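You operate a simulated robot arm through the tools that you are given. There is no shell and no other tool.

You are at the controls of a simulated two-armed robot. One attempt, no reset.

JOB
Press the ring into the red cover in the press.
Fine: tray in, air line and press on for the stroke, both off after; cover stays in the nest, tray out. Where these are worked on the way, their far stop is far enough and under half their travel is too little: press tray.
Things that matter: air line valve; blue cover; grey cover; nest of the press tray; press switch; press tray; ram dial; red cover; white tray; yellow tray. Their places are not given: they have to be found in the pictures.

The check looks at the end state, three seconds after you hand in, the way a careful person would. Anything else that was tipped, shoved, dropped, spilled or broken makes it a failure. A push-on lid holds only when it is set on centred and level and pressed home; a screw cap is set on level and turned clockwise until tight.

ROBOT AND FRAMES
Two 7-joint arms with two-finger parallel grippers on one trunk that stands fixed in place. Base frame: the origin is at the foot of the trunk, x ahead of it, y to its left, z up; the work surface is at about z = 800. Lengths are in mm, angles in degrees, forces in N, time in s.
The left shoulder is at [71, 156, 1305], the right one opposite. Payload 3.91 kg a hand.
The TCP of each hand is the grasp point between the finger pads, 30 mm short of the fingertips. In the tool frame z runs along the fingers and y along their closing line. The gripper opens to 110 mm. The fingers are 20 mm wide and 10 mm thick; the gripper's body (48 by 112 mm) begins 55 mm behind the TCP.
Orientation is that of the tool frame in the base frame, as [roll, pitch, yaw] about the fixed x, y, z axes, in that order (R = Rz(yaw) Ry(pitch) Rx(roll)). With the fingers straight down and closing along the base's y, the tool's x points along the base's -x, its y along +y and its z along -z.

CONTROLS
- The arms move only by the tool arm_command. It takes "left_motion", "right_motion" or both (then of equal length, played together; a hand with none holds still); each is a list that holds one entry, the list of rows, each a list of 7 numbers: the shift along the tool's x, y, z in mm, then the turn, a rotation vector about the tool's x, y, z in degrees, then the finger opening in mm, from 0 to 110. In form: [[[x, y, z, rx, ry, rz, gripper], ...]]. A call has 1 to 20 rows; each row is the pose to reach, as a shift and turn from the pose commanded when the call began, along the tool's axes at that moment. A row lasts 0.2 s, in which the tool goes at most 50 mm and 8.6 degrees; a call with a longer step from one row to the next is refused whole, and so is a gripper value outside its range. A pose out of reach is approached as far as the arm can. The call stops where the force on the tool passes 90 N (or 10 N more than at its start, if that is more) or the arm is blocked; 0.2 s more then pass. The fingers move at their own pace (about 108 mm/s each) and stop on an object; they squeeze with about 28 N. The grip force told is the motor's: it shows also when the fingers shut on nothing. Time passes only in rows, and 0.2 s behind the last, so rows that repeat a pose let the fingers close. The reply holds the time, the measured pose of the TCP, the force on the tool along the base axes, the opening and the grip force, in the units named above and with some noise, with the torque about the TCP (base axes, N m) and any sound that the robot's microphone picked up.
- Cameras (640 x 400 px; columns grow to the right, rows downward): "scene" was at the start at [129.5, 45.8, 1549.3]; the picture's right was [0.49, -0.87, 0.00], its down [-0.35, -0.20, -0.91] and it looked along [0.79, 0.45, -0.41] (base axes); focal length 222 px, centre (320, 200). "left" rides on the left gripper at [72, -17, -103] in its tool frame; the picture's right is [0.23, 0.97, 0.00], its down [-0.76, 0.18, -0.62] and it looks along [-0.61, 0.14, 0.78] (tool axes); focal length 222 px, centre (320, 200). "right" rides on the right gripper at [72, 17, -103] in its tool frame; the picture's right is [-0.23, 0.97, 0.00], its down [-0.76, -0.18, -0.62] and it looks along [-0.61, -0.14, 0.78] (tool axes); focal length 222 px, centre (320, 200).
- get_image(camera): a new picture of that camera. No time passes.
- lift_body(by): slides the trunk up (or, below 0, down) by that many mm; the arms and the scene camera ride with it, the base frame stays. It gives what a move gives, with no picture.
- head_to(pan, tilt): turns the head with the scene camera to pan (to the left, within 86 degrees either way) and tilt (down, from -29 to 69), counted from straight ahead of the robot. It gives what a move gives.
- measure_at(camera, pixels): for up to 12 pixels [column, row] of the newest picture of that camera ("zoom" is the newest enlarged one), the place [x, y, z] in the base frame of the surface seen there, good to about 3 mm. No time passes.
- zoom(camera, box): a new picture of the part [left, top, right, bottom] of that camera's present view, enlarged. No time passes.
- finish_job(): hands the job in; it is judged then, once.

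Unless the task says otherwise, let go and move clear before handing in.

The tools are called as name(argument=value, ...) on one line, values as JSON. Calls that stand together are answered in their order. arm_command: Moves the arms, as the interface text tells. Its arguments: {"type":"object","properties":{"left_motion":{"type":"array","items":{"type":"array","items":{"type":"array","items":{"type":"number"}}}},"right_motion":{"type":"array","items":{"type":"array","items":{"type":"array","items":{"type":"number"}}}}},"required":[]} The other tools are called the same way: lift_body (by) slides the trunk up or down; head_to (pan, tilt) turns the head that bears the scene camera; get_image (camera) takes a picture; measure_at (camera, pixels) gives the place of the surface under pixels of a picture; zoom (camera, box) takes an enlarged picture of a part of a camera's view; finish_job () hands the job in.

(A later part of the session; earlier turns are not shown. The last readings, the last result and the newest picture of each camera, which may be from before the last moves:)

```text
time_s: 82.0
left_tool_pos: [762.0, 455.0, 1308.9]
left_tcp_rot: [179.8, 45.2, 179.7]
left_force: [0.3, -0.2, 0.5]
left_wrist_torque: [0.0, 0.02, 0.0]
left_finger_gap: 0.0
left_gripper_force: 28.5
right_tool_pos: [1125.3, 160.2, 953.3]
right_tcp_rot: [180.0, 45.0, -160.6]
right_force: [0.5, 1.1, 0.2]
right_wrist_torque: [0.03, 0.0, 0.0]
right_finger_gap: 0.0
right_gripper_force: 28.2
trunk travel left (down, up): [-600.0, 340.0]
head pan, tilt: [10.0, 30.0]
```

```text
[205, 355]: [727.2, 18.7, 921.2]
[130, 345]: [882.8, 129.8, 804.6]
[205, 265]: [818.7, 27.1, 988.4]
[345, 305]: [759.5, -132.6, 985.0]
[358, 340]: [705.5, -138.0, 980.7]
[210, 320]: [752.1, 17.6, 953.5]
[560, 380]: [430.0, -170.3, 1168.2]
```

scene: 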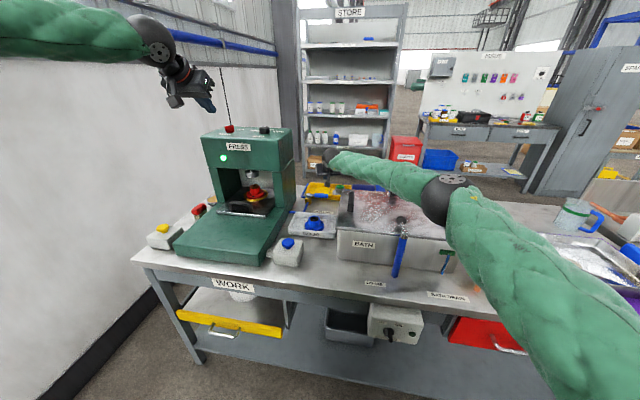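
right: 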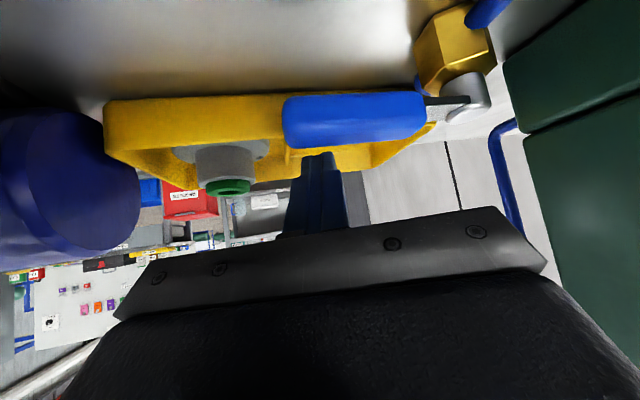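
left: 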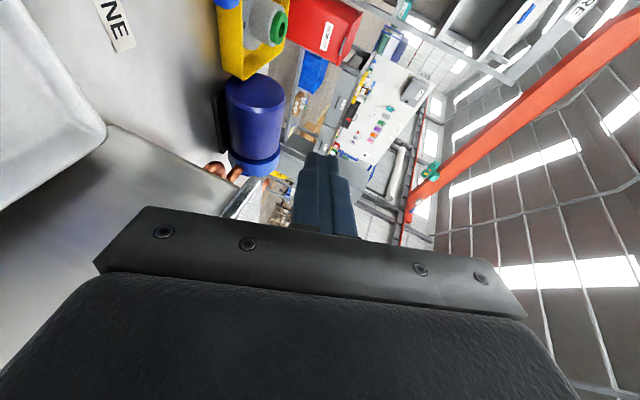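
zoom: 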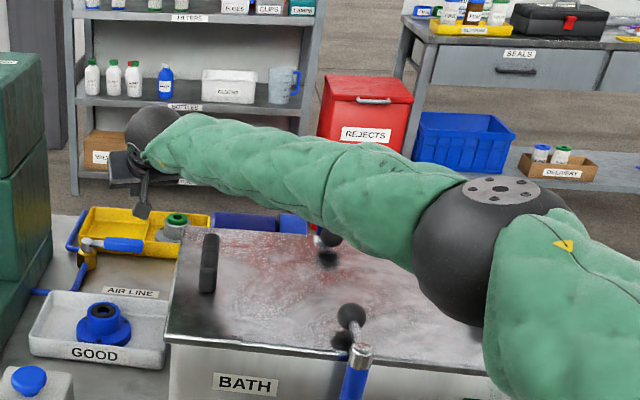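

Relieved, and the bath lid and handle are where they were. I'll raise the trunk another 120 mm to lift the elbow, then lower the hand behind the lever again.

lift_body(by=120)

arm_command(right_motion=[[[28, 3, 28, 0, 0, 0, 0], [56, 3, 56, 0, 0, 0, 0], [84, 3, 84, 0, 0, 0, 0], [105, 3, 105, 0, 0, 0, 0], [105, 3, 105, 0, 0, 0, 0]]])

zoom(camera="scene", box=[290, 140, 490, 280])

measure_at(camera="zoom", pixels=[[300, 200], [250, 190], [215, 180], [400, 250]])

```text
time_s: 83.5
left_tool_pos: [761.3, 454.2, 1427.4]
left_tcp_rot: [179.9, 45.1, 179.8]
left_force: [0.1, 0.4, 0.3]
left_wrist_torque: [0.0, -0.01, -0.04]
left_finger_gap: 0.0
left_gripper_force: 28.0
right_tool_pos: [1124.5, 160.8, 1073.7]
right_tcp_rot: [-179.9, 45.0, -160.6]
right_force: [-0.2, -0.8, -0.1]
right_wrist_torque: [0.02, 0.03, 0.03]
right_finger_gap: 0.2
right_gripper_force: 28.1
trunk travel left (down, up): [-720.0, 220.0]
head pan, tilt: [10.0, 30.0]
```

```text
time_s: 84.7
left_tool_pos: [759.4, 453.7, 1429.3]
left_tcp_rot: [179.9, 45.2, 179.7]
left_force: [-0.6, 0.0, 0.5]
left_wrist_torque: [0.0, -0.01, 0.03]
left_finger_gap: 0.0
left_gripper_force: 28.4
right_tool_pos: [1123.1, 162.5, 927.4]
right_tcp_rot: [-179.9, 45.1, -160.6]
right_force: [0.6, -0.1, -0.2]
right_wrist_torque: [-0.03, 0.02, -0.03]
right_finger_gap: 0.2
right_gripper_force: 27.7
trunk travel left (down, up): [-720.0, 220.0]
head pan, tilt: [10.0, 30.0]
```

```text
2.86 times, centred on (390, 210) of scene
```

zoom: 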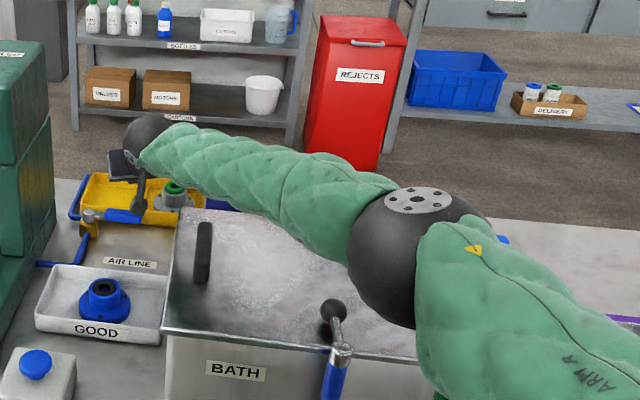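

```text
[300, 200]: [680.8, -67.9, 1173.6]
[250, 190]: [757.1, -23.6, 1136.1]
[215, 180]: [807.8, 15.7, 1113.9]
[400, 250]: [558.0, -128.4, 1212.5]
```

Now the forearm is higher. I'll lower the last 55 mm in small steps and watch both hands' readings for hidden contact.

arm_command(right_motion=[[[10, 0, 10, 0, 0, 0, 0], [20, 0, 20, 0, 0, 0, 0], [30, 0, 30, 0, 0, 0, 0], [39, 0, 39, 0, 0, 0, 0], [39, 0, 39, 0, 0, 0, 0]]])

zoom(camera="scene", box=[290, 140, 490, 280])

zoom(camera="right", box=[230, 50, 430, 210])

```text
time_s: 85.9
left_tool_pos: [762.2, 455.0, 1426.8]
left_tcp_rot: [179.8, 45.2, 179.6]
left_force: [0.2, -1.3, -0.6]
left_wrist_torque: [0.03, 0.0, -0.01]
left_finger_gap: 0.0
left_gripper_force: 28.1
right_tool_pos: [1125.0, 164.4, 870.4]
right_tcp_rot: [-180.0, 45.0, -160.6]
right_force: [-0.2, -0.3, 0.3]
right_wrist_torque: [0.01, 0.02, 0.02]
right_finger_gap: 0.1
right_gripper_force: 27.7
trunk travel left (down, up): [-720.0, 220.0]
head pan, tilt: [10.0, 30.0]
```

```text
2.86 times, centred on (390, 210) of scene
```

zoom: 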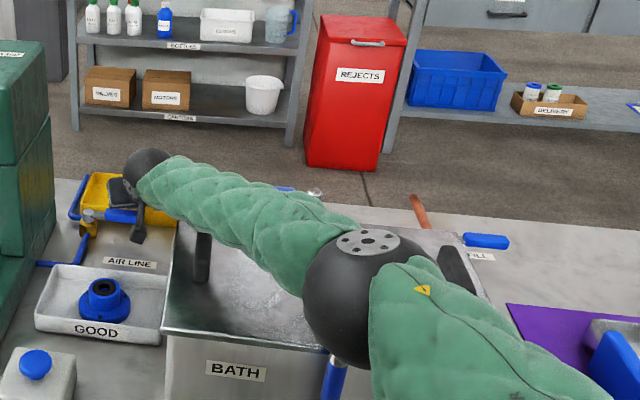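

```text
2.50 times, centred on (330, 130) of right
```

zoom: 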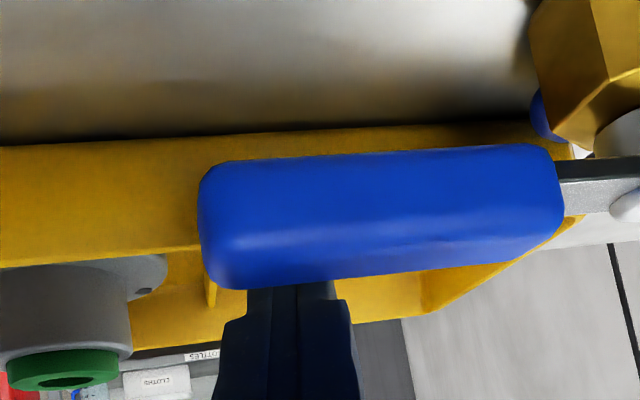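

The fingertip is now hooked behind the lever, hidden behind it in the right view at (290,290), with no hidden contact. I'll check elbow height over the bath's ball handle before pulling.

measure_at(camera="scene", pixels=[[405, 240], [410, 262], [400, 250], [398, 230], [355, 230], [361, 222]])

zoom(camera="scene", box=[370, 200, 450, 290])

```text
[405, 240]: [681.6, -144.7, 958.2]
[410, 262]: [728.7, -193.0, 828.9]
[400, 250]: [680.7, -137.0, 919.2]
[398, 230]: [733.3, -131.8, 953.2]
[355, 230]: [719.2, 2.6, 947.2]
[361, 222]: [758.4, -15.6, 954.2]
```

```text
4.44 times, centred on (410, 245) of scene
```

zoom: 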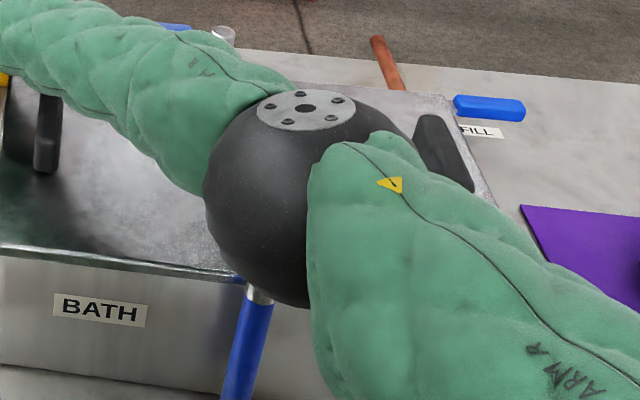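

measure_at(camera="zoom", pixels=[[300, 180], [240, 250], [270, 285], [290, 300], [265, 300], [300, 130], [220, 180], [120, 160], [45, 165]])

```text
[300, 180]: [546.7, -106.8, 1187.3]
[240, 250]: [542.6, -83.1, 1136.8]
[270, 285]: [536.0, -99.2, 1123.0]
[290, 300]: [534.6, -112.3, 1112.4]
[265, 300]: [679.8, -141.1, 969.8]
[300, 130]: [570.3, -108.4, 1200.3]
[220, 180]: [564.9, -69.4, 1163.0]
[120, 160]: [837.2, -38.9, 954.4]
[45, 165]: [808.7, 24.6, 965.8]
```

Elbow and forearm are clear. I'll now pull the lever toward -x along its arc, first only to about 30°, and look.

arm_command(right_motion=[[[3, 2.6, -3, 0, 0, 0, 0], [6.2, 5.2, -6.2, 0, 0, 0, 0], [13.5, 5.7, -13.5, 0, 0, 0, 0], [20.9, 6.2, -20.9, 0, 0, 0, 0], [28, 9.9, -28, 0, 0, 0, 0], [35.6, 13.6, -35.6, 0, 0, 0, 0]]])

get_image(camera="right")

zoom(camera="scene", box=[290, 170, 410, 260])

```text
time_s: 87.3
left_tool_pos: [761.6, 454.4, 1428.7]
left_tcp_rot: [179.8, 45.2, 179.6]
left_force: [-0.1, -0.5, 0.3]
left_wrist_torque: [0.02, 0.02, -0.04]
left_finger_gap: 0.0
left_gripper_force: 28.4
right_tool_pos: [1072.9, 159.5, 870.7]
right_tcp_rot: [-179.9, 45.0, -160.7]
right_force: [0.3, 0.6, -0.7]
right_wrist_torque: [0.01, -0.01, -0.02]
right_finger_gap: 0.0
right_gripper_force: 27.7
trunk travel left (down, up): [-720.0, 220.0]
head pan, tilt: [10.0, 30.0]
```

```text
taken
```

right: 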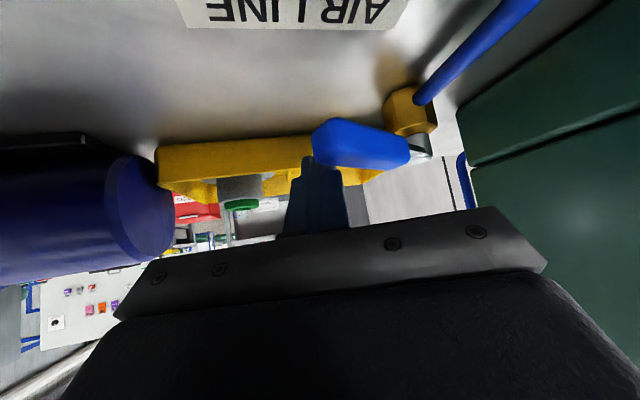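

```text
4.44 times, centred on (350, 215) of scene
```

zoom: 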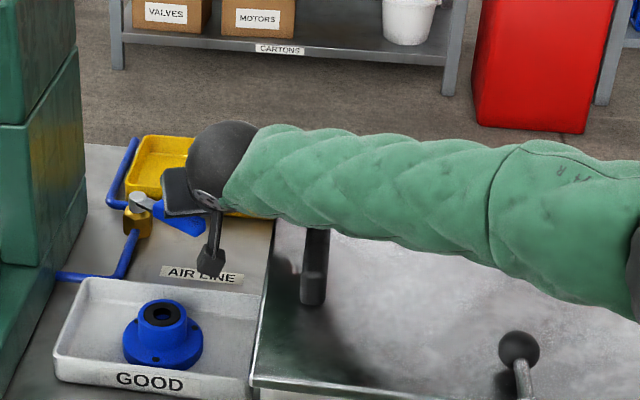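

The lever is swinging toward -x with almost no resistance. I'll continue along the arc to about 95°.

arm_command(right_motion=[[[6.4, 7, -6.4, 0, 0, 0, 0], [12.8, 14.9, -12.8, 0, 0, 0, 0], [17.6, 24.5, -17.6, 0, 0, 0, 0], [22.1, 34.4, -22.1, 0, 0, 0, 0], [24.5, 44.5, -24.5, 0, 0, 0, 0], [26.8, 54.8, -26.8, 0, 0, 0, 0], [27.2, 65.5, -27.2, 0, 0, 0, 0], [27.4, 76.3, -27.4, 0, 0, 0, 0], [27, 82.4, -27, 0, 0, 0, 0]]])

get_image(camera="right")

zoom(camera="scene", box=[290, 170, 410, 260])

```text
time_s: 89.3
left_tool_pos: [762.2, 450.4, 1428.3]
left_tcp_rot: [179.6, 45.2, 179.5]
left_force: [0.2, 1.2, 0.6]
left_wrist_torque: [-0.02, -0.04, 0.02]
left_finger_gap: 0.0
left_gripper_force: 28.2
right_tool_pos: [1011.8, 217.3, 870.0]
right_tcp_rot: [-179.9, 45.1, -161.0]
right_force: [-1.6, -36.4, 0.3]
right_wrist_torque: [-0.56, -0.02, -0.8]
right_finger_gap: 0.0
right_gripper_force: 28.5
trunk travel left (down, up): [-720.0, 220.0]
head pan, tilt: [10.0, 30.0]
```

```text
taken
```

right: 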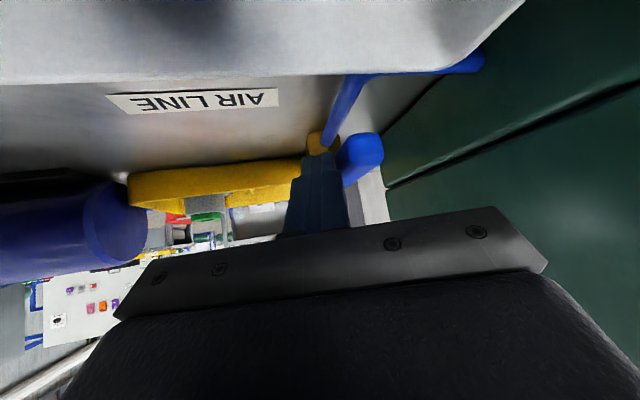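

```text
4.44 times, centred on (350, 215) of scene
```

zoom: 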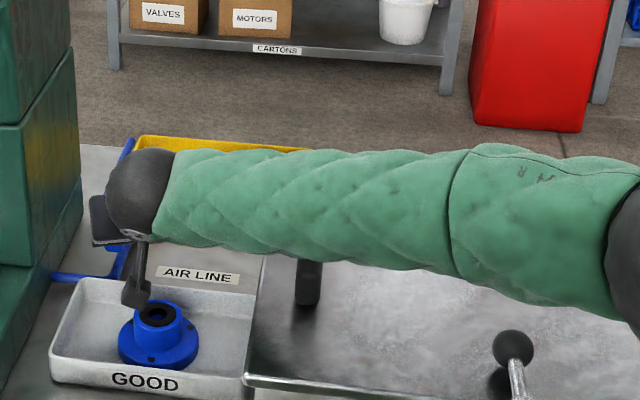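

The lever is at its stop, parallel to the pipe (−36 N). The hand's camera is very close above the blue cover, so I'll lift straight up right away.

arm_command(right_motion=[[[-7, -1, -7, 0, 0, 0, 0], [-20, -3, -20, 0, 0, 0, 0], [-48, -5, -48, 0, 0, 0, 0], [-78, -5, -78, 0, 0, 0, 0], [-105, -5, -105, 0, 0, 0, 0]]])

zoom(camera="scene", box=[290, 170, 410, 260])

get_image(camera="right")

```text
time_s: 90.5
left_tool_pos: [756.9, 456.3, 1431.0]
left_tcp_rot: [180.0, 45.4, 180.0]
left_force: [-0.7, 0.5, 0.3]
left_wrist_torque: [0.0, 0.01, -0.01]
left_finger_gap: 0.0
left_gripper_force: 28.1
right_tool_pos: [1009.6, 221.7, 1019.3]
right_tcp_rot: [-179.9, 45.1, -160.4]
right_force: [-0.7, 0.6, 0.9]
right_wrist_torque: [-0.01, 0.02, -0.01]
right_finger_gap: 0.1
right_gripper_force: 28.1
trunk travel left (down, up): [-720.0, 220.0]
head pan, tilt: [10.0, 30.0]
```

```text
4.44 times, centred on (350, 215) of scene
```

zoom: 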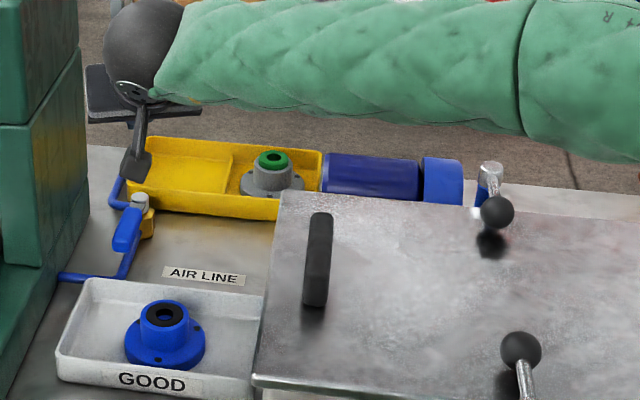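

```text
taken
```

right: 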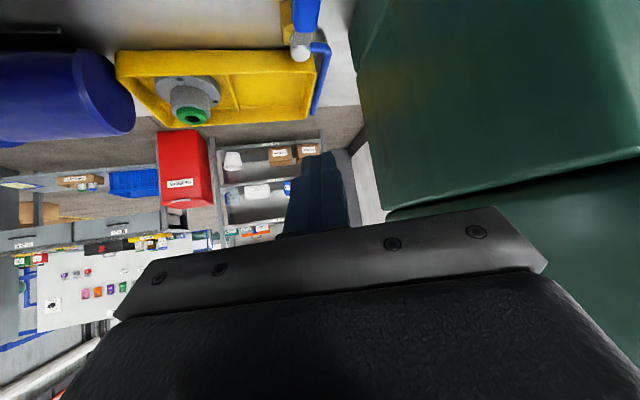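

The valve lever now lies along the pipe and the blue cover looks untouched. I'll bring both hands to tool-down poses above the yellow (left) and blue (right) buttons.

arm_command(left_motion=[[[30.7, 29.3, 21.3, 0, 5, 0, 0], [61.4, 58.7, 42.6, 0, 10, 0, 0], [92.1, 88, 63.9, 0, 15, 0, 0], [122.8, 117.3, 85.2, 0, 20, 0, 0], [153.6, 146.7, 106.4, 0, 25, 0, 0], [184.3, 176, 127.7, 0, 30, 0, 0], [215, 205.3, 149, 0, 35, 0, 0], [245.7, 234.7, 170.3, 0, 40, 0, 0], [276.4, 264, 191.6, 0, 45, 0, 0]]], right_motion=[[[16.2, 12, -28.9, 0.85, 4.94, 2.06, 0], [32.4, 24.1, -57.8, 1.7, 9.9, 4.1, 0], [48.5, 36.1, -86.7, 2.55, 14.8, 6.2, 0], [64.7, 48.1, -115.6, 3.4, 19.8, 8.2, 0], [80.9, 60.2, -144.5, 4.25, 24.7, 10.3, 0], [97.1, 72.2, -173.4, 5.1, 29.7, 12.3, 0], [113.2, 84.2, -202.3, 5.95, 34.6, 14.4, 0], [129.4, 96.3, -231.2, 6.8, 39.6, 16.4, 0], [145.6, 108.3, -260.1, 7.65, 44.5, 18.5, 0]]])

head_to(pan=30, tilt=40)

get_image(camera="scene")

get_image(camera="left")

get_image(camera="right")

```text
time_s: 92.5
left_tool_pos: [703.1, 720.1, 1094.9]
left_tcp_rot: [179.9, 0.1, 179.8]
left_force: [-0.1, 0.8, 0.2]
left_wrist_torque: [-0.04, 0.02, -0.01]
left_finger_gap: 0.0
left_gripper_force: 28.3
right_tool_pos: [705.6, 225.7, 1102.2]
right_tcp_rot: [-179.9, -0.1, 179.8]
right_force: [1.1, -1.0, -0.2]
right_wrist_torque: [0.0, 0.01, -0.01]
right_finger_gap: 0.0
right_gripper_force: 27.6
trunk travel left (down, up): [-720.0, 220.0]
head pan, tilt: [10.0, 30.0]
```

```text
time_s: 93.4
left_tool_pos: [703.8, 719.0, 1095.7]
left_tcp_rot: [179.8, 0.2, 179.9]
left_force: [-0.1, -0.1, 0.6]
left_wrist_torque: [0.0, 0.02, -0.02]
left_finger_gap: 0.0
left_gripper_force: 28.0
right_tool_pos: [704.8, 224.9, 1102.4]
right_tcp_rot: [179.9, 0.1, 179.9]
right_force: [0.0, -0.1, -0.3]
right_wrist_torque: [-0.01, 0.0, 0.01]
right_finger_gap: 0.0
right_gripper_force: 27.7
trunk travel left (down, up): [-720.0, 220.0]
head pan, tilt: [30.0, 40.0]
```

```text
taken
```

scene: 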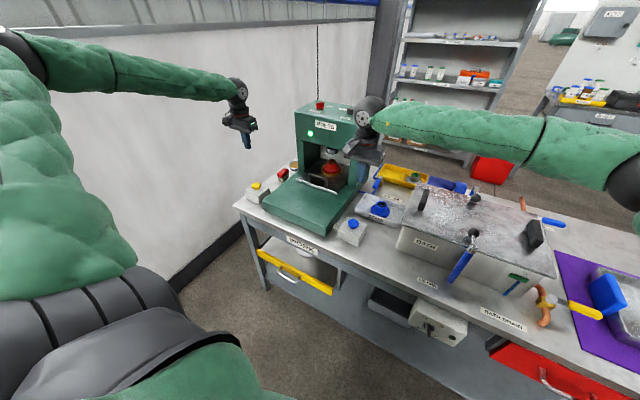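

```text
taken
```

left: 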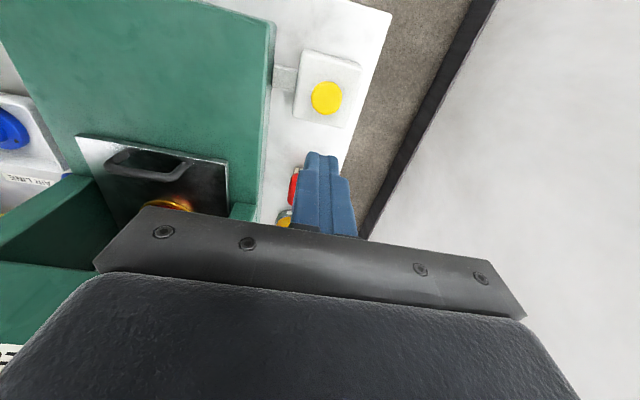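

```text
taken
```

right: 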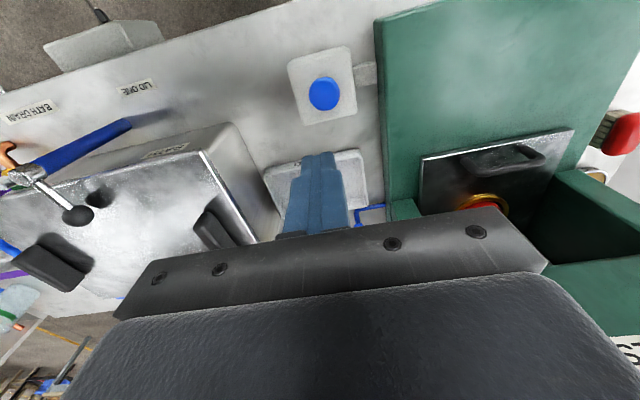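

Both hands are above their buttons. I'll measure both button centres from the wrist cameras, and the state of the valve, cover and ram from the scene view.

measure_at(camera="left", pixels=[[327, 98], [313, 98], [341, 98], [327, 84], [327, 112]])

measure_at(camera="right", pixels=[[324, 93], [311, 93], [337, 93], [324, 80], [324, 107]])

zoom(camera="scene", box=[280, 95, 420, 225])

zoom(camera="scene", box=[365, 160, 435, 220])

```text
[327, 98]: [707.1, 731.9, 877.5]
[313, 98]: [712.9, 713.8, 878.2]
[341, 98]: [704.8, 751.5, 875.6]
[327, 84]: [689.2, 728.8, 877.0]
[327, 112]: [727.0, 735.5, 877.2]
```

```text
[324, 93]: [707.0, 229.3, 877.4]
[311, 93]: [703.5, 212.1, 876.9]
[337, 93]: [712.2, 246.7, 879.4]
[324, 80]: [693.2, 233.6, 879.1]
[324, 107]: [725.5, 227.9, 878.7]
```

```text
3.08 times, centred on (350, 160) of scene
```

zoom: 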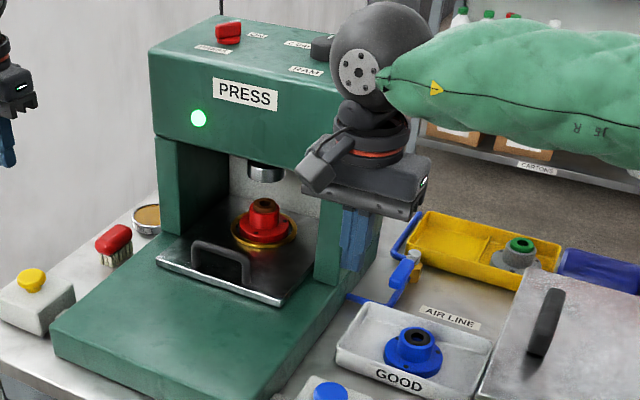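

```text
6.67 times, centred on (400, 190) of scene
```

zoom: 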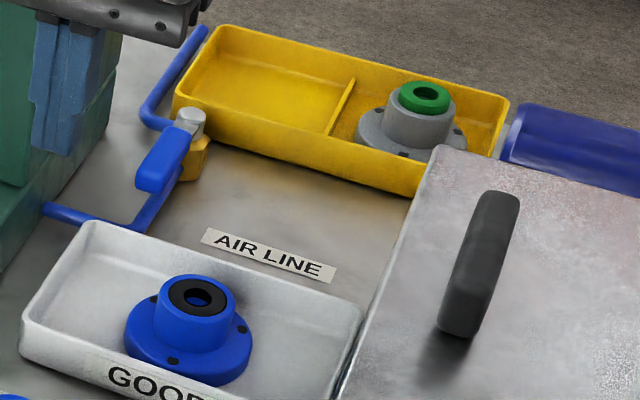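

Yellow button centre ≈ (707,732,877) and blue ≈ (707,230,878). I'll lower both closed hands to about 20 mm above the buttons first.

arm_command(left_motion=[[[-1, 4, 42, 0, 0, 0, 0], [-2, 8, 84, 0, 0, 0, 0], [-3, 12, 126, 0, 0, 0, 0], [-3.5, 12.5, 165.5, 0, 0, 0, 0], [-3.5, 12.5, 165.5, 0, 0, 0, 0]]], right_motion=[[[-0.5, 1, 43, 0, 0, 0, 0], [-1, 3, 86, 0, 0, 0, 0], [-2, 4, 129, 0, 0, 0, 0], [-2, 5, 172, 0, 0, 0, 0], [-2, 5, 172, 0, 0, 0, 0]]])

get_image(camera="scene")

zoom(camera="scene", box=[230, 100, 400, 260])

```text
time_s: 94.6
left_tool_pos: [705.4, 732.4, 933.1]
left_tcp_rot: [180.0, 0.3, 179.9]
left_force: [-0.7, -0.9, 0.2]
left_wrist_torque: [0.03, 0.0, -0.02]
left_finger_gap: 0.2
left_gripper_force: 28.6
right_tool_pos: [705.7, 231.5, 929.1]
right_tcp_rot: [179.9, 0.1, 180.0]
right_force: [-0.5, 0.5, 0.7]
right_wrist_torque: [0.03, 0.0, -0.02]
right_finger_gap: 0.0
right_gripper_force: 27.7
trunk travel left (down, up): [-720.0, 220.0]
head pan, tilt: [30.0, 40.0]
```

```text
taken
```

scene: 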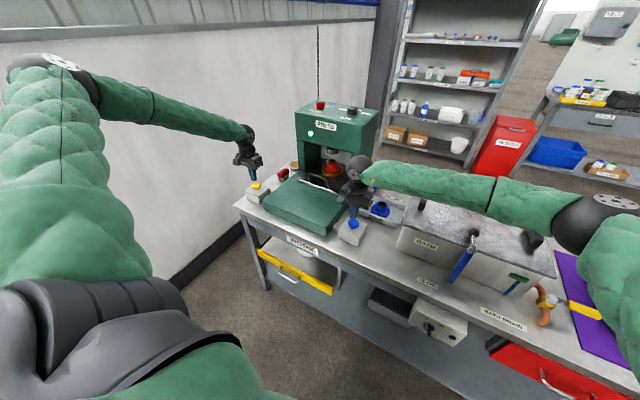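

```text
2.50 times, centred on (315, 180) of scene
```

zoom: 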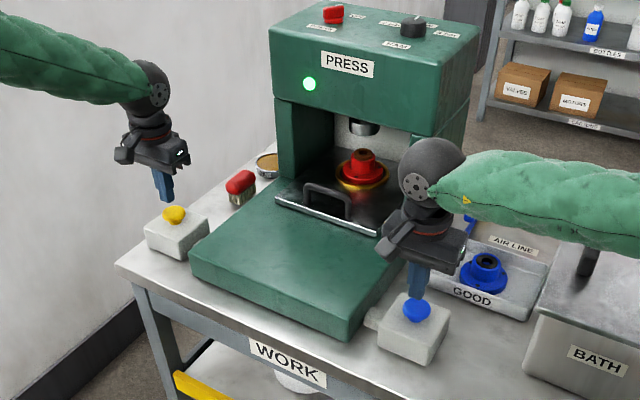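

Both fingertips are right above their buttons. I'll press both down together in small steps and hold for the stroke.

arm_command(left_motion=[[[0, 0, 10, 0, 0, 0, 0], [0, 0, 16, 0, 0, 0, 0], [0, 0, 22, 0, 0, 0, 0], [0, 0, 26, 0, 0, 0, 0], [0, 0, 30, 0, 0, 0, 0], [0, 0, 34, 0, 0, 0, 0], [0, 0, 37, 0, 0, 0, 0], [0, 0, 37, 0, 0, 0, 0], [0, 0, 37, 0, 0, 0, 0], [0, 0, 37, 0, 0, 0, 0], [0, 0, 37, 0, 0, 0, 0], [0, 0, 37, 0, 0, 0, 0]]], right_motion=[[[0, 0, 6, 0, 0, 0, 0], [0, 0, 12, 0, 0, 0, 0], [0, 0, 18, 0, 0, 0, 0], [0, 0, 22, 0, 0, 0, 0], [0, 0, 26, 0, 0, 0, 0], [0, 0, 30, 0, 0, 0, 0], [0, 0, 33, 0, 0, 0, 0], [0, 0, 33, 0, 0, 0, 0], [0, 0, 33, 0, 0, 0, 0], [0, 0, 33, 0, 0, 0, 0], [0, 0, 33, 0, 0, 0, 0], [0, 0, 33, 0, 0, 0, 0]]])

zoom(camera="scene", box=[230, 100, 400, 260])

```text
time_s: 97.2
left_tool_pos: [706.9, 731.3, 896.5]
left_tcp_rot: [179.8, 0.3, 179.8]
left_force: [4.8, 7.3, 14.5]
left_wrist_torque: [0.17, -0.17, 0.0]
left_finger_gap: 0.1
left_gripper_force: 28.0
right_tool_pos: [707.3, 230.9, 896.6]
right_tcp_rot: [179.9, 0.1, 179.9]
right_force: [5.1, -0.6, 10.9]
right_wrist_torque: [-0.02, -0.22, -0.01]
right_finger_gap: 0.0
right_gripper_force: 28.4
trunk travel left (down, up): [-720.0, 220.0]
head pan, tilt: [30.0, 40.0]
```

```text
2.50 times, centred on (315, 180) of scene
```

zoom: 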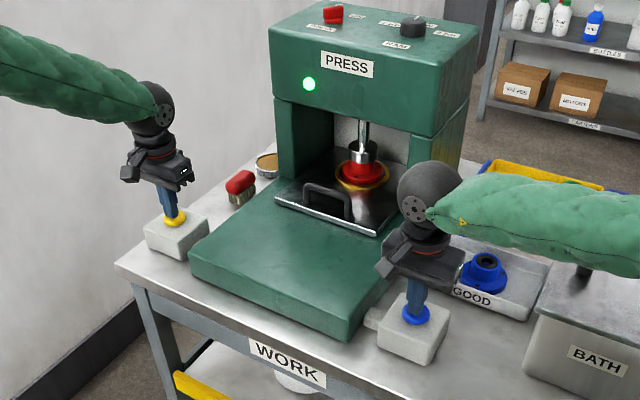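

The ram has come down onto the ring. I'll keep holding both buttons for two more seconds and look closely.

arm_command(left_motion=[[[0, 0, 0, 0, 0, 0, 0], [0, 0, 0, 0, 0, 0, 0], [0, 0, 0, 0, 0, 0, 0], [0, 0, 0, 0, 0, 0, 0], [0, 0, 0, 0, 0, 0, 0], [0, 0, 0, 0, 0, 0, 0], [0, 0, 0, 0, 0, 0, 0], [0, 0, 0, 0, 0, 0, 0], [0, 0, 0, 0, 0, 0, 0], [0, 0, 0, 0, 0, 0, 0]]], right_motion=[[[0, 0, 0, 0, 0, 0, 0], [0, 0, 0, 0, 0, 0, 0], [0, 0, 0, 0, 0, 0, 0], [0, 0, 0, 0, 0, 0, 0], [0, 0, 0, 0, 0, 0, 0], [0, 0, 0, 0, 0, 0, 0], [0, 0, 0, 0, 0, 0, 0], [0, 0, 0, 0, 0, 0, 0], [0, 0, 0, 0, 0, 0, 0], [0, 0, 0, 0, 0, 0, 0]]])

zoom(camera="scene", box=[300, 140, 350, 185])

```text
time_s: 99.4
left_tool_pos: [706.4, 731.4, 897.5]
left_tcp_rot: [179.8, 0.3, 179.8]
left_force: [7.1, 3.7, 18.5]
left_wrist_torque: [0.09, -0.27, 0.01]
left_finger_gap: 0.2
left_gripper_force: 28.1
right_tool_pos: [705.2, 231.3, 896.6]
right_tcp_rot: [179.8, 0.0, 179.9]
right_force: [5.0, 3.8, 12.0]
right_wrist_torque: [0.1, -0.21, 0.01]
right_finger_gap: 0.0
right_gripper_force: 27.8
trunk travel left (down, up): [-720.0, 220.0]
head pan, tilt: [30.0, 40.0]
```

```text
8.89 times, centred on (325, 162) of scene
```

zoom: 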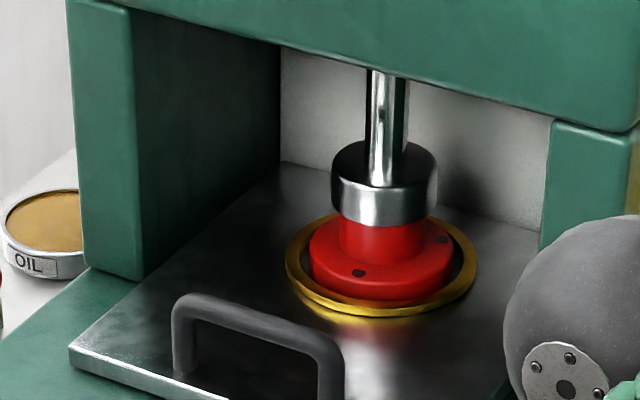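

The ram is fully down against the red boss with no ring showing. I'll release both buttons together and let the ram rise.

arm_command(left_motion=[[[0, 0, -15, 0, 0, 0, 0], [0, 0, -40, 0, 0, 0, 0], [0, 0, -80, 0, 0, 0, 0], [0, 0, -120, 0, 0, 0, 0], [0, 0, -160, 0, 0, 0, 0], [0, 0, -160, 0, 0, 0, 0], [0, 0, -160, 0, 0, 0, 0], [0, 0, -160, 0, 0, 0, 0]]], right_motion=[[[0, 0, -15, 0, 0, 0, 0], [0, 0, -40, 0, 0, 0, 0], [0, 0, -80, 0, 0, 0, 0], [0, 0, -120, 0, 0, 0, 0], [0, 0, -160, 0, 0, 0, 0], [0, 0, -160, 0, 0, 0, 0], [0, 0, -160, 0, 0, 0, 0], [0, 0, -160, 0, 0, 0, 0]]])

zoom(camera="scene", box=[300, 140, 350, 185])

zoom(camera="scene", box=[220, 90, 420, 250])

```text
time_s: 101.2
left_tool_pos: [707.2, 731.9, 1056.1]
left_tcp_rot: [179.9, 0.2, 179.8]
left_force: [-0.2, -0.8, 0.0]
left_wrist_torque: [0.06, -0.01, 0.0]
left_finger_gap: 0.1
left_gripper_force: 28.1
right_tool_pos: [705.3, 233.3, 1057.8]
right_tcp_rot: [-180.0, -0.1, 180.0]
right_force: [-0.5, 0.3, 0.0]
right_wrist_torque: [0.04, 0.02, 0.0]
right_finger_gap: 0.0
right_gripper_force: 27.9
trunk travel left (down, up): [-720.0, 220.0]
head pan, tilt: [30.0, 40.0]
```

```text
8.89 times, centred on (325, 162) of scene
```

zoom: 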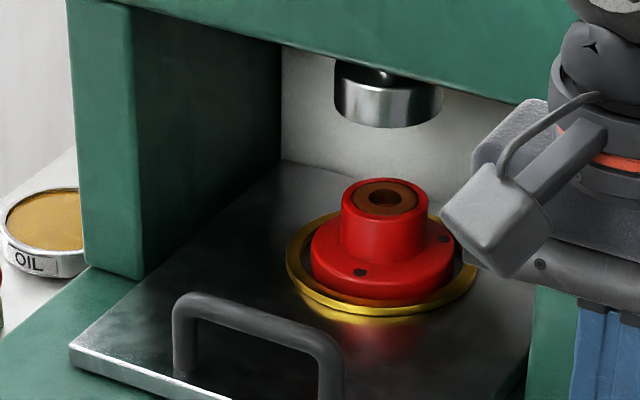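

```text
2.50 times, centred on (320, 170) of scene
```

zoom: 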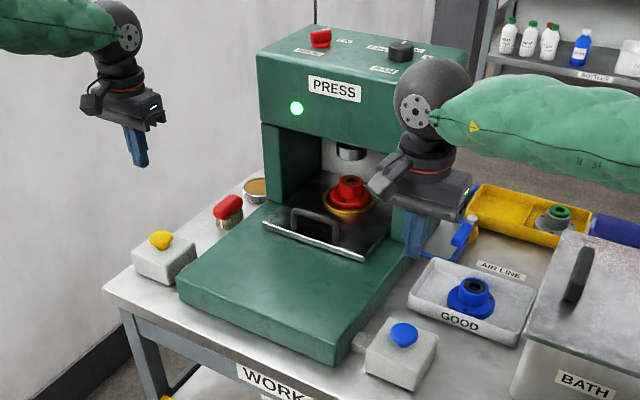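

The brown ring is now flush like the good sample. Next I'll close the air line with the right hand, coming in steeper with fingers open to straddle the lever so the camera stays clear of the blue cover.

arm_command(right_motion=[[[-42, 1, 8, -0.73, -4.24, -2.71, 20], [-84, 2, 16, -1.46, -8.5, -5.4, 40], [-126, 3, 25, -2.2, -12.7, -8.1, 60], [-169, 3, 33, -2.9, -17, -10.9, 60], [-211, 4, 41, -3.6, -21.2, -13.6, 60], [-253, 4, 50, -4.4, -25.5, -16.3, 60], [-295, 5, 58, -5.1, -29.7, -19, 60]]])

get_image(camera="right")

zoom(camera="scene", box=[320, 80, 520, 240])

```text
time_s: 102.8
left_tool_pos: [708.2, 732.4, 1054.3]
left_tcp_rot: [179.9, 0.1, 179.8]
left_force: [0.0, -0.5, -0.7]
left_wrist_torque: [0.01, 0.01, -0.02]
left_finger_gap: 0.0
left_gripper_force: 27.7
right_tool_pos: [1000.1, 235.5, 995.0]
right_tcp_rot: [180.0, 30.1, -160.6]
right_force: [-0.3, 0.6, -0.6]
right_wrist_torque: [-0.02, 0.0, 0.0]
right_finger_gap: 59.8
right_gripper_force: 0.1
trunk travel left (down, up): [-720.0, 220.0]
head pan, tilt: [30.0, 40.0]
```

```text
taken
```

right: 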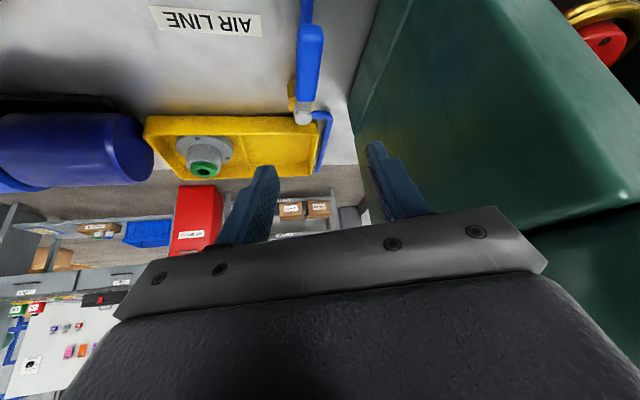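

```text
2.50 times, centred on (420, 160) of scene
```

zoom: 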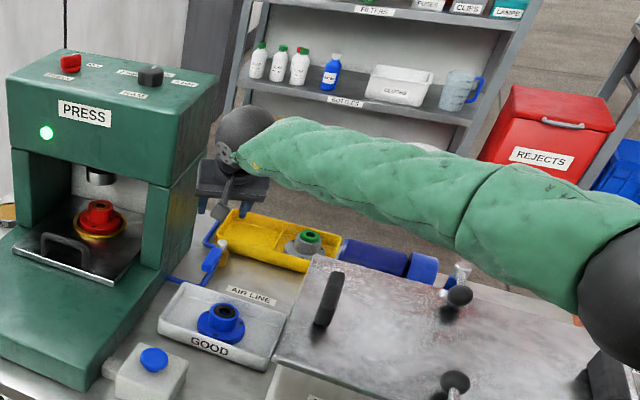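

The lever lies along x, seen from (303,115) to (312,25) in the right view. I'll measure its line now.

measure_at(camera="right", pixels=[[303, 117], [304, 100], [308, 80], [310, 55], [313, 30], [300, 55], [322, 55], [296, 90], [318, 90], [352, 100], [330, 120]])

zoom(camera="right", box=[230, 0, 430, 150])

```text
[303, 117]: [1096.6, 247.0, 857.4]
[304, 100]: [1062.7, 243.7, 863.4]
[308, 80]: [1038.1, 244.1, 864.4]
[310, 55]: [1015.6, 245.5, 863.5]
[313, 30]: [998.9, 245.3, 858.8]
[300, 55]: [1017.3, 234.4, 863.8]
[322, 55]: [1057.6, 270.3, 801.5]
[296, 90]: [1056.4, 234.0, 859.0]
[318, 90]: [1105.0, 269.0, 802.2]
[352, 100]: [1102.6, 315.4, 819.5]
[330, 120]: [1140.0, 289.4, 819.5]
```

```text
2.67 times, centred on (330, 75) of right
```

zoom: 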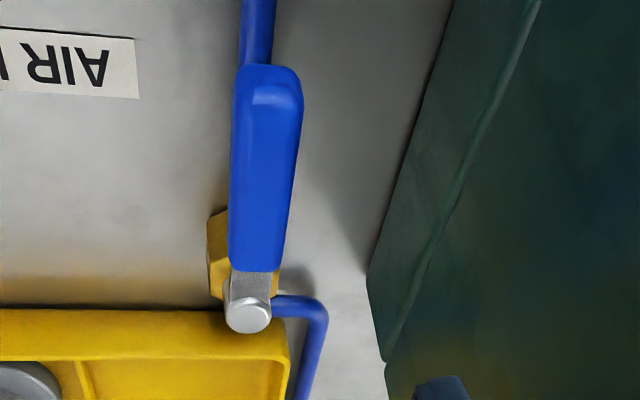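

Lever centreline is y≈244.5, x from 997 to 1066. I'll lower the open fingers over it, straddling near its tip.

arm_command(right_motion=[[[14, 0.5, 33, 0, 0, 0, 60], [28, 1, 66, 0, 0, 0, 60], [40, 1.5, 92, 0, 0, 0, 60], [48, 1.8, 112, 0, 0, 0, 60], [48, 1.8, 112, 0, 0, 0, 60]]])

get_image(camera="right")

zoom(camera="scene", box=[320, 100, 520, 260])

```text
time_s: 104.0
left_tool_pos: [707.8, 732.7, 1053.9]
left_tcp_rot: [179.9, 0.2, 179.7]
left_force: [-0.5, 0.3, 0.7]
left_wrist_torque: [-0.02, -0.02, 0.02]
left_finger_gap: 0.2
left_gripper_force: 28.3
right_tool_pos: [1015.6, 242.7, 875.9]
right_tcp_rot: [180.0, 30.1, -160.6]
right_force: [-0.4, 1.2, 0.4]
right_wrist_torque: [-0.04, 0.0, -0.03]
right_finger_gap: 59.8
right_gripper_force: 0.1
trunk travel left (down, up): [-720.0, 220.0]
head pan, tilt: [30.0, 40.0]
```

```text
taken
```

right: 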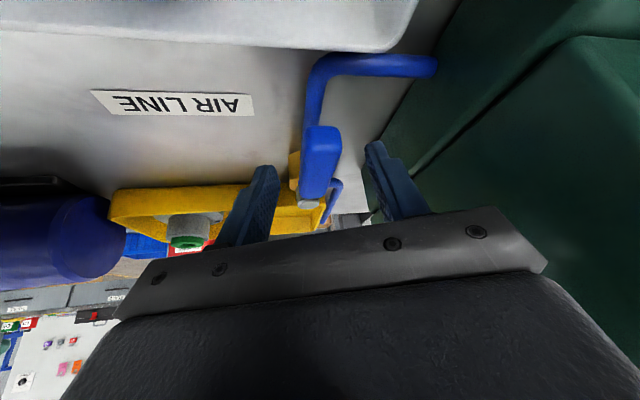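

```text
2.50 times, centred on (420, 180) of scene
```

zoom: 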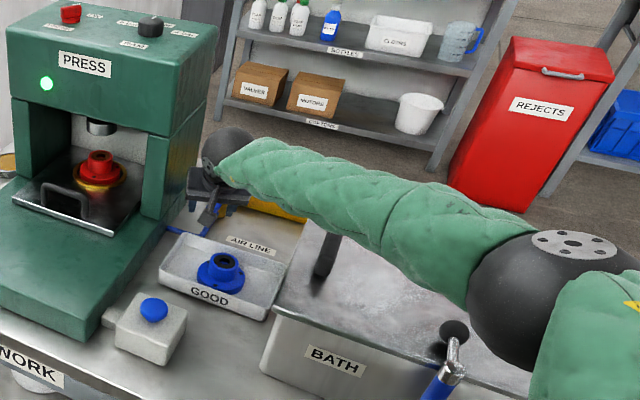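

The lever sits between the fingers. I'll sweep it back toward -y along its arc, first to about 30° from closed.

arm_command(right_motion=[[[0, -9, 0, 0, 0, 0, 60], [0, -17.9, 0, 0, 0, 0, 60], [3.2, -28, -1.9, 0, 0, 0, 60], [6.5, -38.6, -3.8, 0, 0, 0, 60], [7.5, -47.5, -4.3, 0, 0, 0, 60], [8.4, -56.4, -4.8, 0, 0, 0, 60], [7.8, -64.6, -4.5, 0, 0, 0, 60], [7.1, -72.7, -4.1, 0, 0, 0, 60], [5, -81, -3, 0, 0, 0, 60], [3, -89, -1.7, 0, 0, 0, 60]]])

get_image(camera="right")

zoom(camera="scene", box=[320, 120, 520, 260])

```text
time_s: 106.2
left_tool_pos: [706.8, 731.8, 1054.3]
left_tcp_rot: [180.0, 0.2, 179.8]
left_force: [0.0, 0.8, -0.5]
left_wrist_torque: [0.03, -0.01, 0.03]
left_finger_gap: 0.0
left_gripper_force: 28.0
right_tool_pos: [1039.1, 157.7, 876.4]
right_tcp_rot: [180.0, 30.1, -160.7]
right_force: [-0.5, 0.7, -0.8]
right_wrist_torque: [-0.01, 0.0, 0.0]
right_finger_gap: 60.5
right_gripper_force: 0.4
trunk travel left (down, up): [-720.0, 220.0]
head pan, tilt: [30.0, 40.0]
```

```text
taken
```

right: 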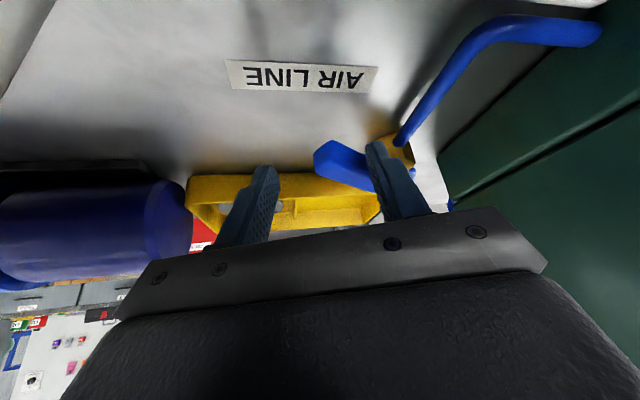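

```text
2.86 times, centred on (420, 190) of scene
```

zoom: 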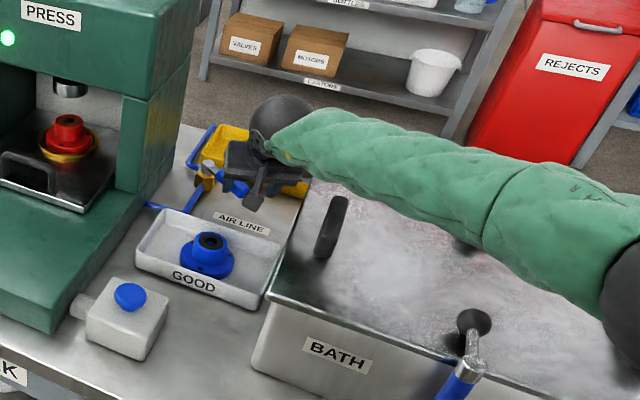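

The lever is following nicely. I'll finish the last 30° until it meets its closed stop.

arm_command(right_motion=[[[-4, -7.8, 2.3, 0, 0, 0, 60], [-8, -15.5, 4.6, 0, 0, 0, 60], [-13.6, -22, 7.8, 0, 0, 0, 60], [-19.2, -28.8, 11, 0, 0, 0, 60], [-24.2, -30.5, 13.9, 0, 0, 0, 60], [-29, -31, 16.7, 0, 0, 0, 60]]])

get_image(camera="right")

measure_at(camera="right", pixels=[[340, 150], [320, 148], [370, 150], [400, 145]])

```text
time_s: 107.6
left_tool_pos: [704.5, 730.4, 1056.7]
left_tcp_rot: [179.7, 0.3, 179.9]
left_force: [0.1, 0.5, -0.4]
left_wrist_torque: [0.0, -0.02, 0.02]
left_finger_gap: 0.0
left_gripper_force: 28.1
right_tool_pos: [1077.9, 137.6, 877.1]
right_tcp_rot: [-179.9, 30.0, -160.7]
right_force: [-45.5, -16.2, -1.5]
right_wrist_torque: [-0.41, 0.99, 1.47]
right_finger_gap: 59.9
right_gripper_force: 0.1
trunk travel left (down, up): [-720.0, 220.0]
head pan, tilt: [30.0, 40.0]
```

```text
taken
```

right: 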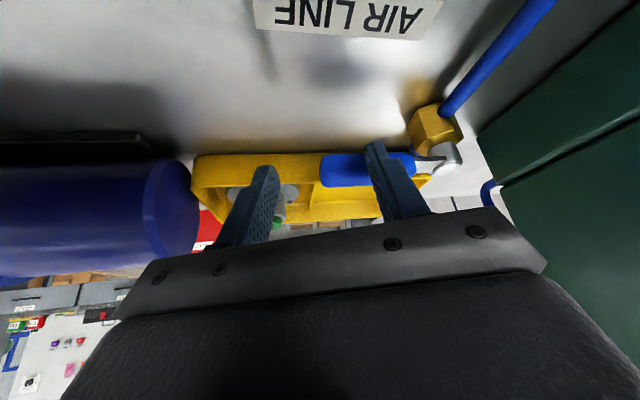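

```text
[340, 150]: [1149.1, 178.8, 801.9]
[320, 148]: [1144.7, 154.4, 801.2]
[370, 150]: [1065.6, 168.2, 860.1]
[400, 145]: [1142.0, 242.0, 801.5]
```

The lever hit its closed stop (−45 N) and lies across the pipe again. I'll back off and rise clear.

arm_command(right_motion=[[[6.5, 2.7, -3.8, 0, 0, 0, 60], [9, 3, -6, 0, 0, 0, 60], [-11, 3, -40, 0, 0, 0, 60], [-31, 3, -75, 0, 0, 0, 60], [-51, 3, -110, 0, 0, 0, 60], [-71, 3, -145, 0, 0, 0, 60]]])

get_image(camera="right")

zoom(camera="scene", box=[360, 150, 460, 230])

```text
time_s: 109.0
left_tool_pos: [706.4, 732.9, 1054.4]
left_tcp_rot: [179.9, 0.3, 179.8]
left_force: [0.2, -0.1, 0.3]
left_wrist_torque: [0.0, -0.04, -0.01]
left_finger_gap: 0.1
left_gripper_force: 27.8
right_tool_pos: [1071.1, 137.9, 1040.7]
right_tcp_rot: [-180.0, 30.0, -160.6]
right_force: [-0.1, -0.6, -0.2]
right_wrist_torque: [0.01, 0.0, 0.01]
right_finger_gap: 59.9
right_gripper_force: 0.0
trunk travel left (down, up): [-720.0, 220.0]
head pan, tilt: [30.0, 40.0]
```

```text
taken
```

right: 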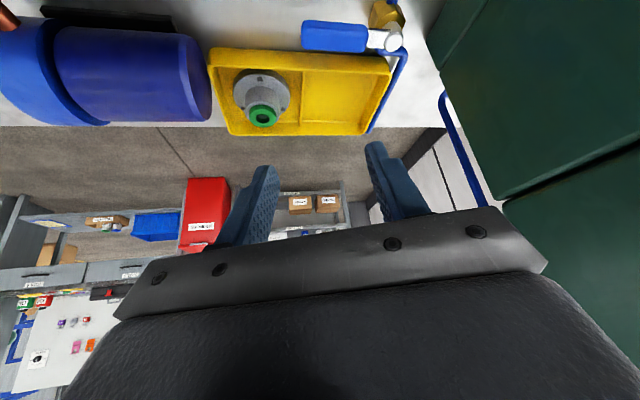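

```text
5.00 times, centred on (410, 190) of scene
```

zoom: 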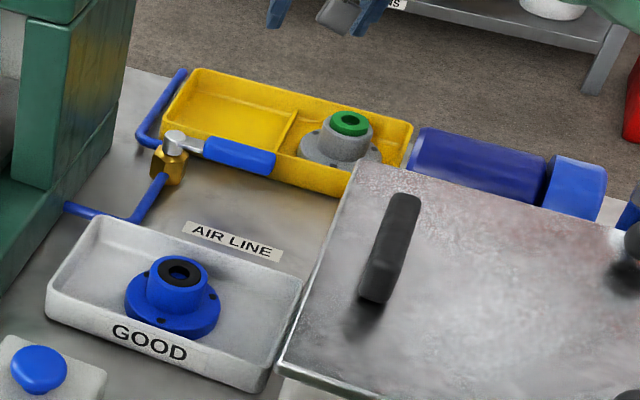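

The valve is closed again and the trays are undisturbed. I'll retract the right hand over the bath side and bring the left hand to the switch's -y side with a 45° tilt.

arm_command(left_motion=[[[-25.4, -21.8, -26.6, 0, -4.5, 0, 0], [-50.8, -43.6, -53.2, 0, -9, 0, 0], [-76.2, -65.4, -79.8, 0, -13.5, 0, 0], [-101.6, -87.2, -106.4, 0, -18, 0, 0], [-127, -109, -133, 0, -22.5, 0, 0], [-152.4, -130.8, -159.6, 0, -27, 0, 0], [-177.8, -152.6, -186.2, 0, -31.5, 0, 0], [-203.2, -174.4, -212.8, 0, -36, 0, 0], [-228.6, -196.2, -239.4, 0, -40.5, 0, 0], [-254, -218, -266, 0, -45, 0, 0]]], right_motion=[[[18.8, -4.1, -33.9, 0, 0, 0, 60], [37.6, -8.2, -67.8, 0, 0, 0, 60], [56.4, -12.3, -101.7, 0, 0, 0, 60], [75.2, -16.4, -135.6, 0, 0, 0, 60], [94, -20.5, -169.5, 0, 0, 0, 60], [112.8, -24.6, -203.4, 0, 0, 0, 60], [131.6, -28.7, -237.3, 0, 0, 0, 60], [150.4, -32.8, -271.2, 0, 0, 0, 60], [169.2, -36.9, -305.1, 0, 0, 0, 60], [188, -41, -339, 0, 0, 0, 60]]])

get_image(camera="left")

get_image(camera="scene")

zoom(camera="left", box=[200, 0, 440, 120])

```text
time_s: 111.2
left_tool_pos: [956.9, 511.3, 1323.6]
left_tcp_rot: [179.7, 45.2, 179.6]
left_force: [-0.1, 0.1, 0.1]
left_wrist_torque: [0.03, 0.01, 0.03]
left_finger_gap: 0.0
left_gripper_force: 27.8
right_tool_pos: [769.5, -13.3, 1235.9]
right_tcp_rot: [180.0, 30.1, -160.7]
right_force: [0.0, 0.3, 0.5]
right_wrist_torque: [0.03, -0.01, 0.01]
right_finger_gap: 60.0
right_gripper_force: 0.0
trunk travel left (down, up): [-720.0, 220.0]
head pan, tilt: [30.0, 40.0]
```

```text
taken
```

left: 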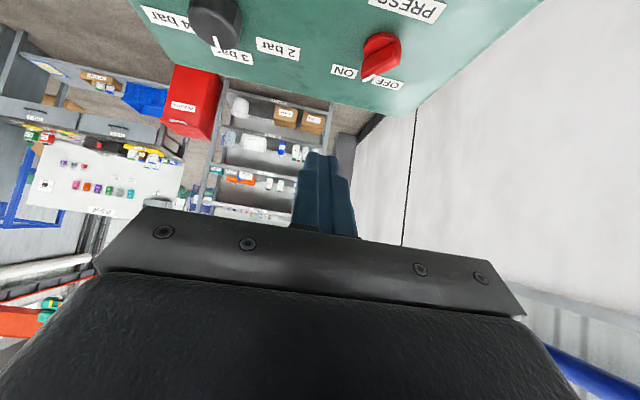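

```text
taken
```

scene: 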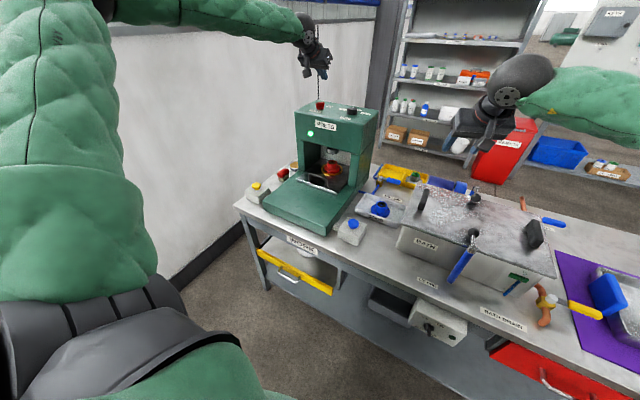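

```text
2.67 times, centred on (320, 60) of left
```

zoom: 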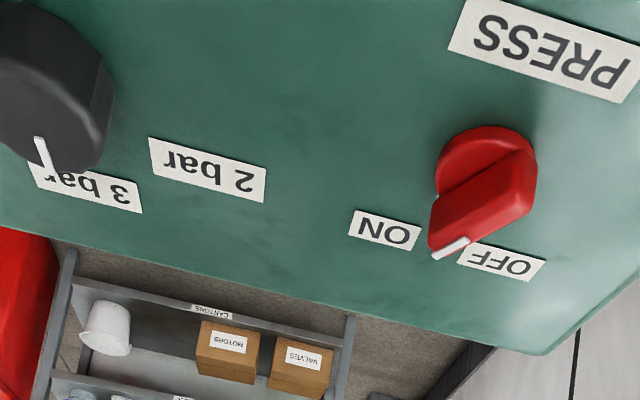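

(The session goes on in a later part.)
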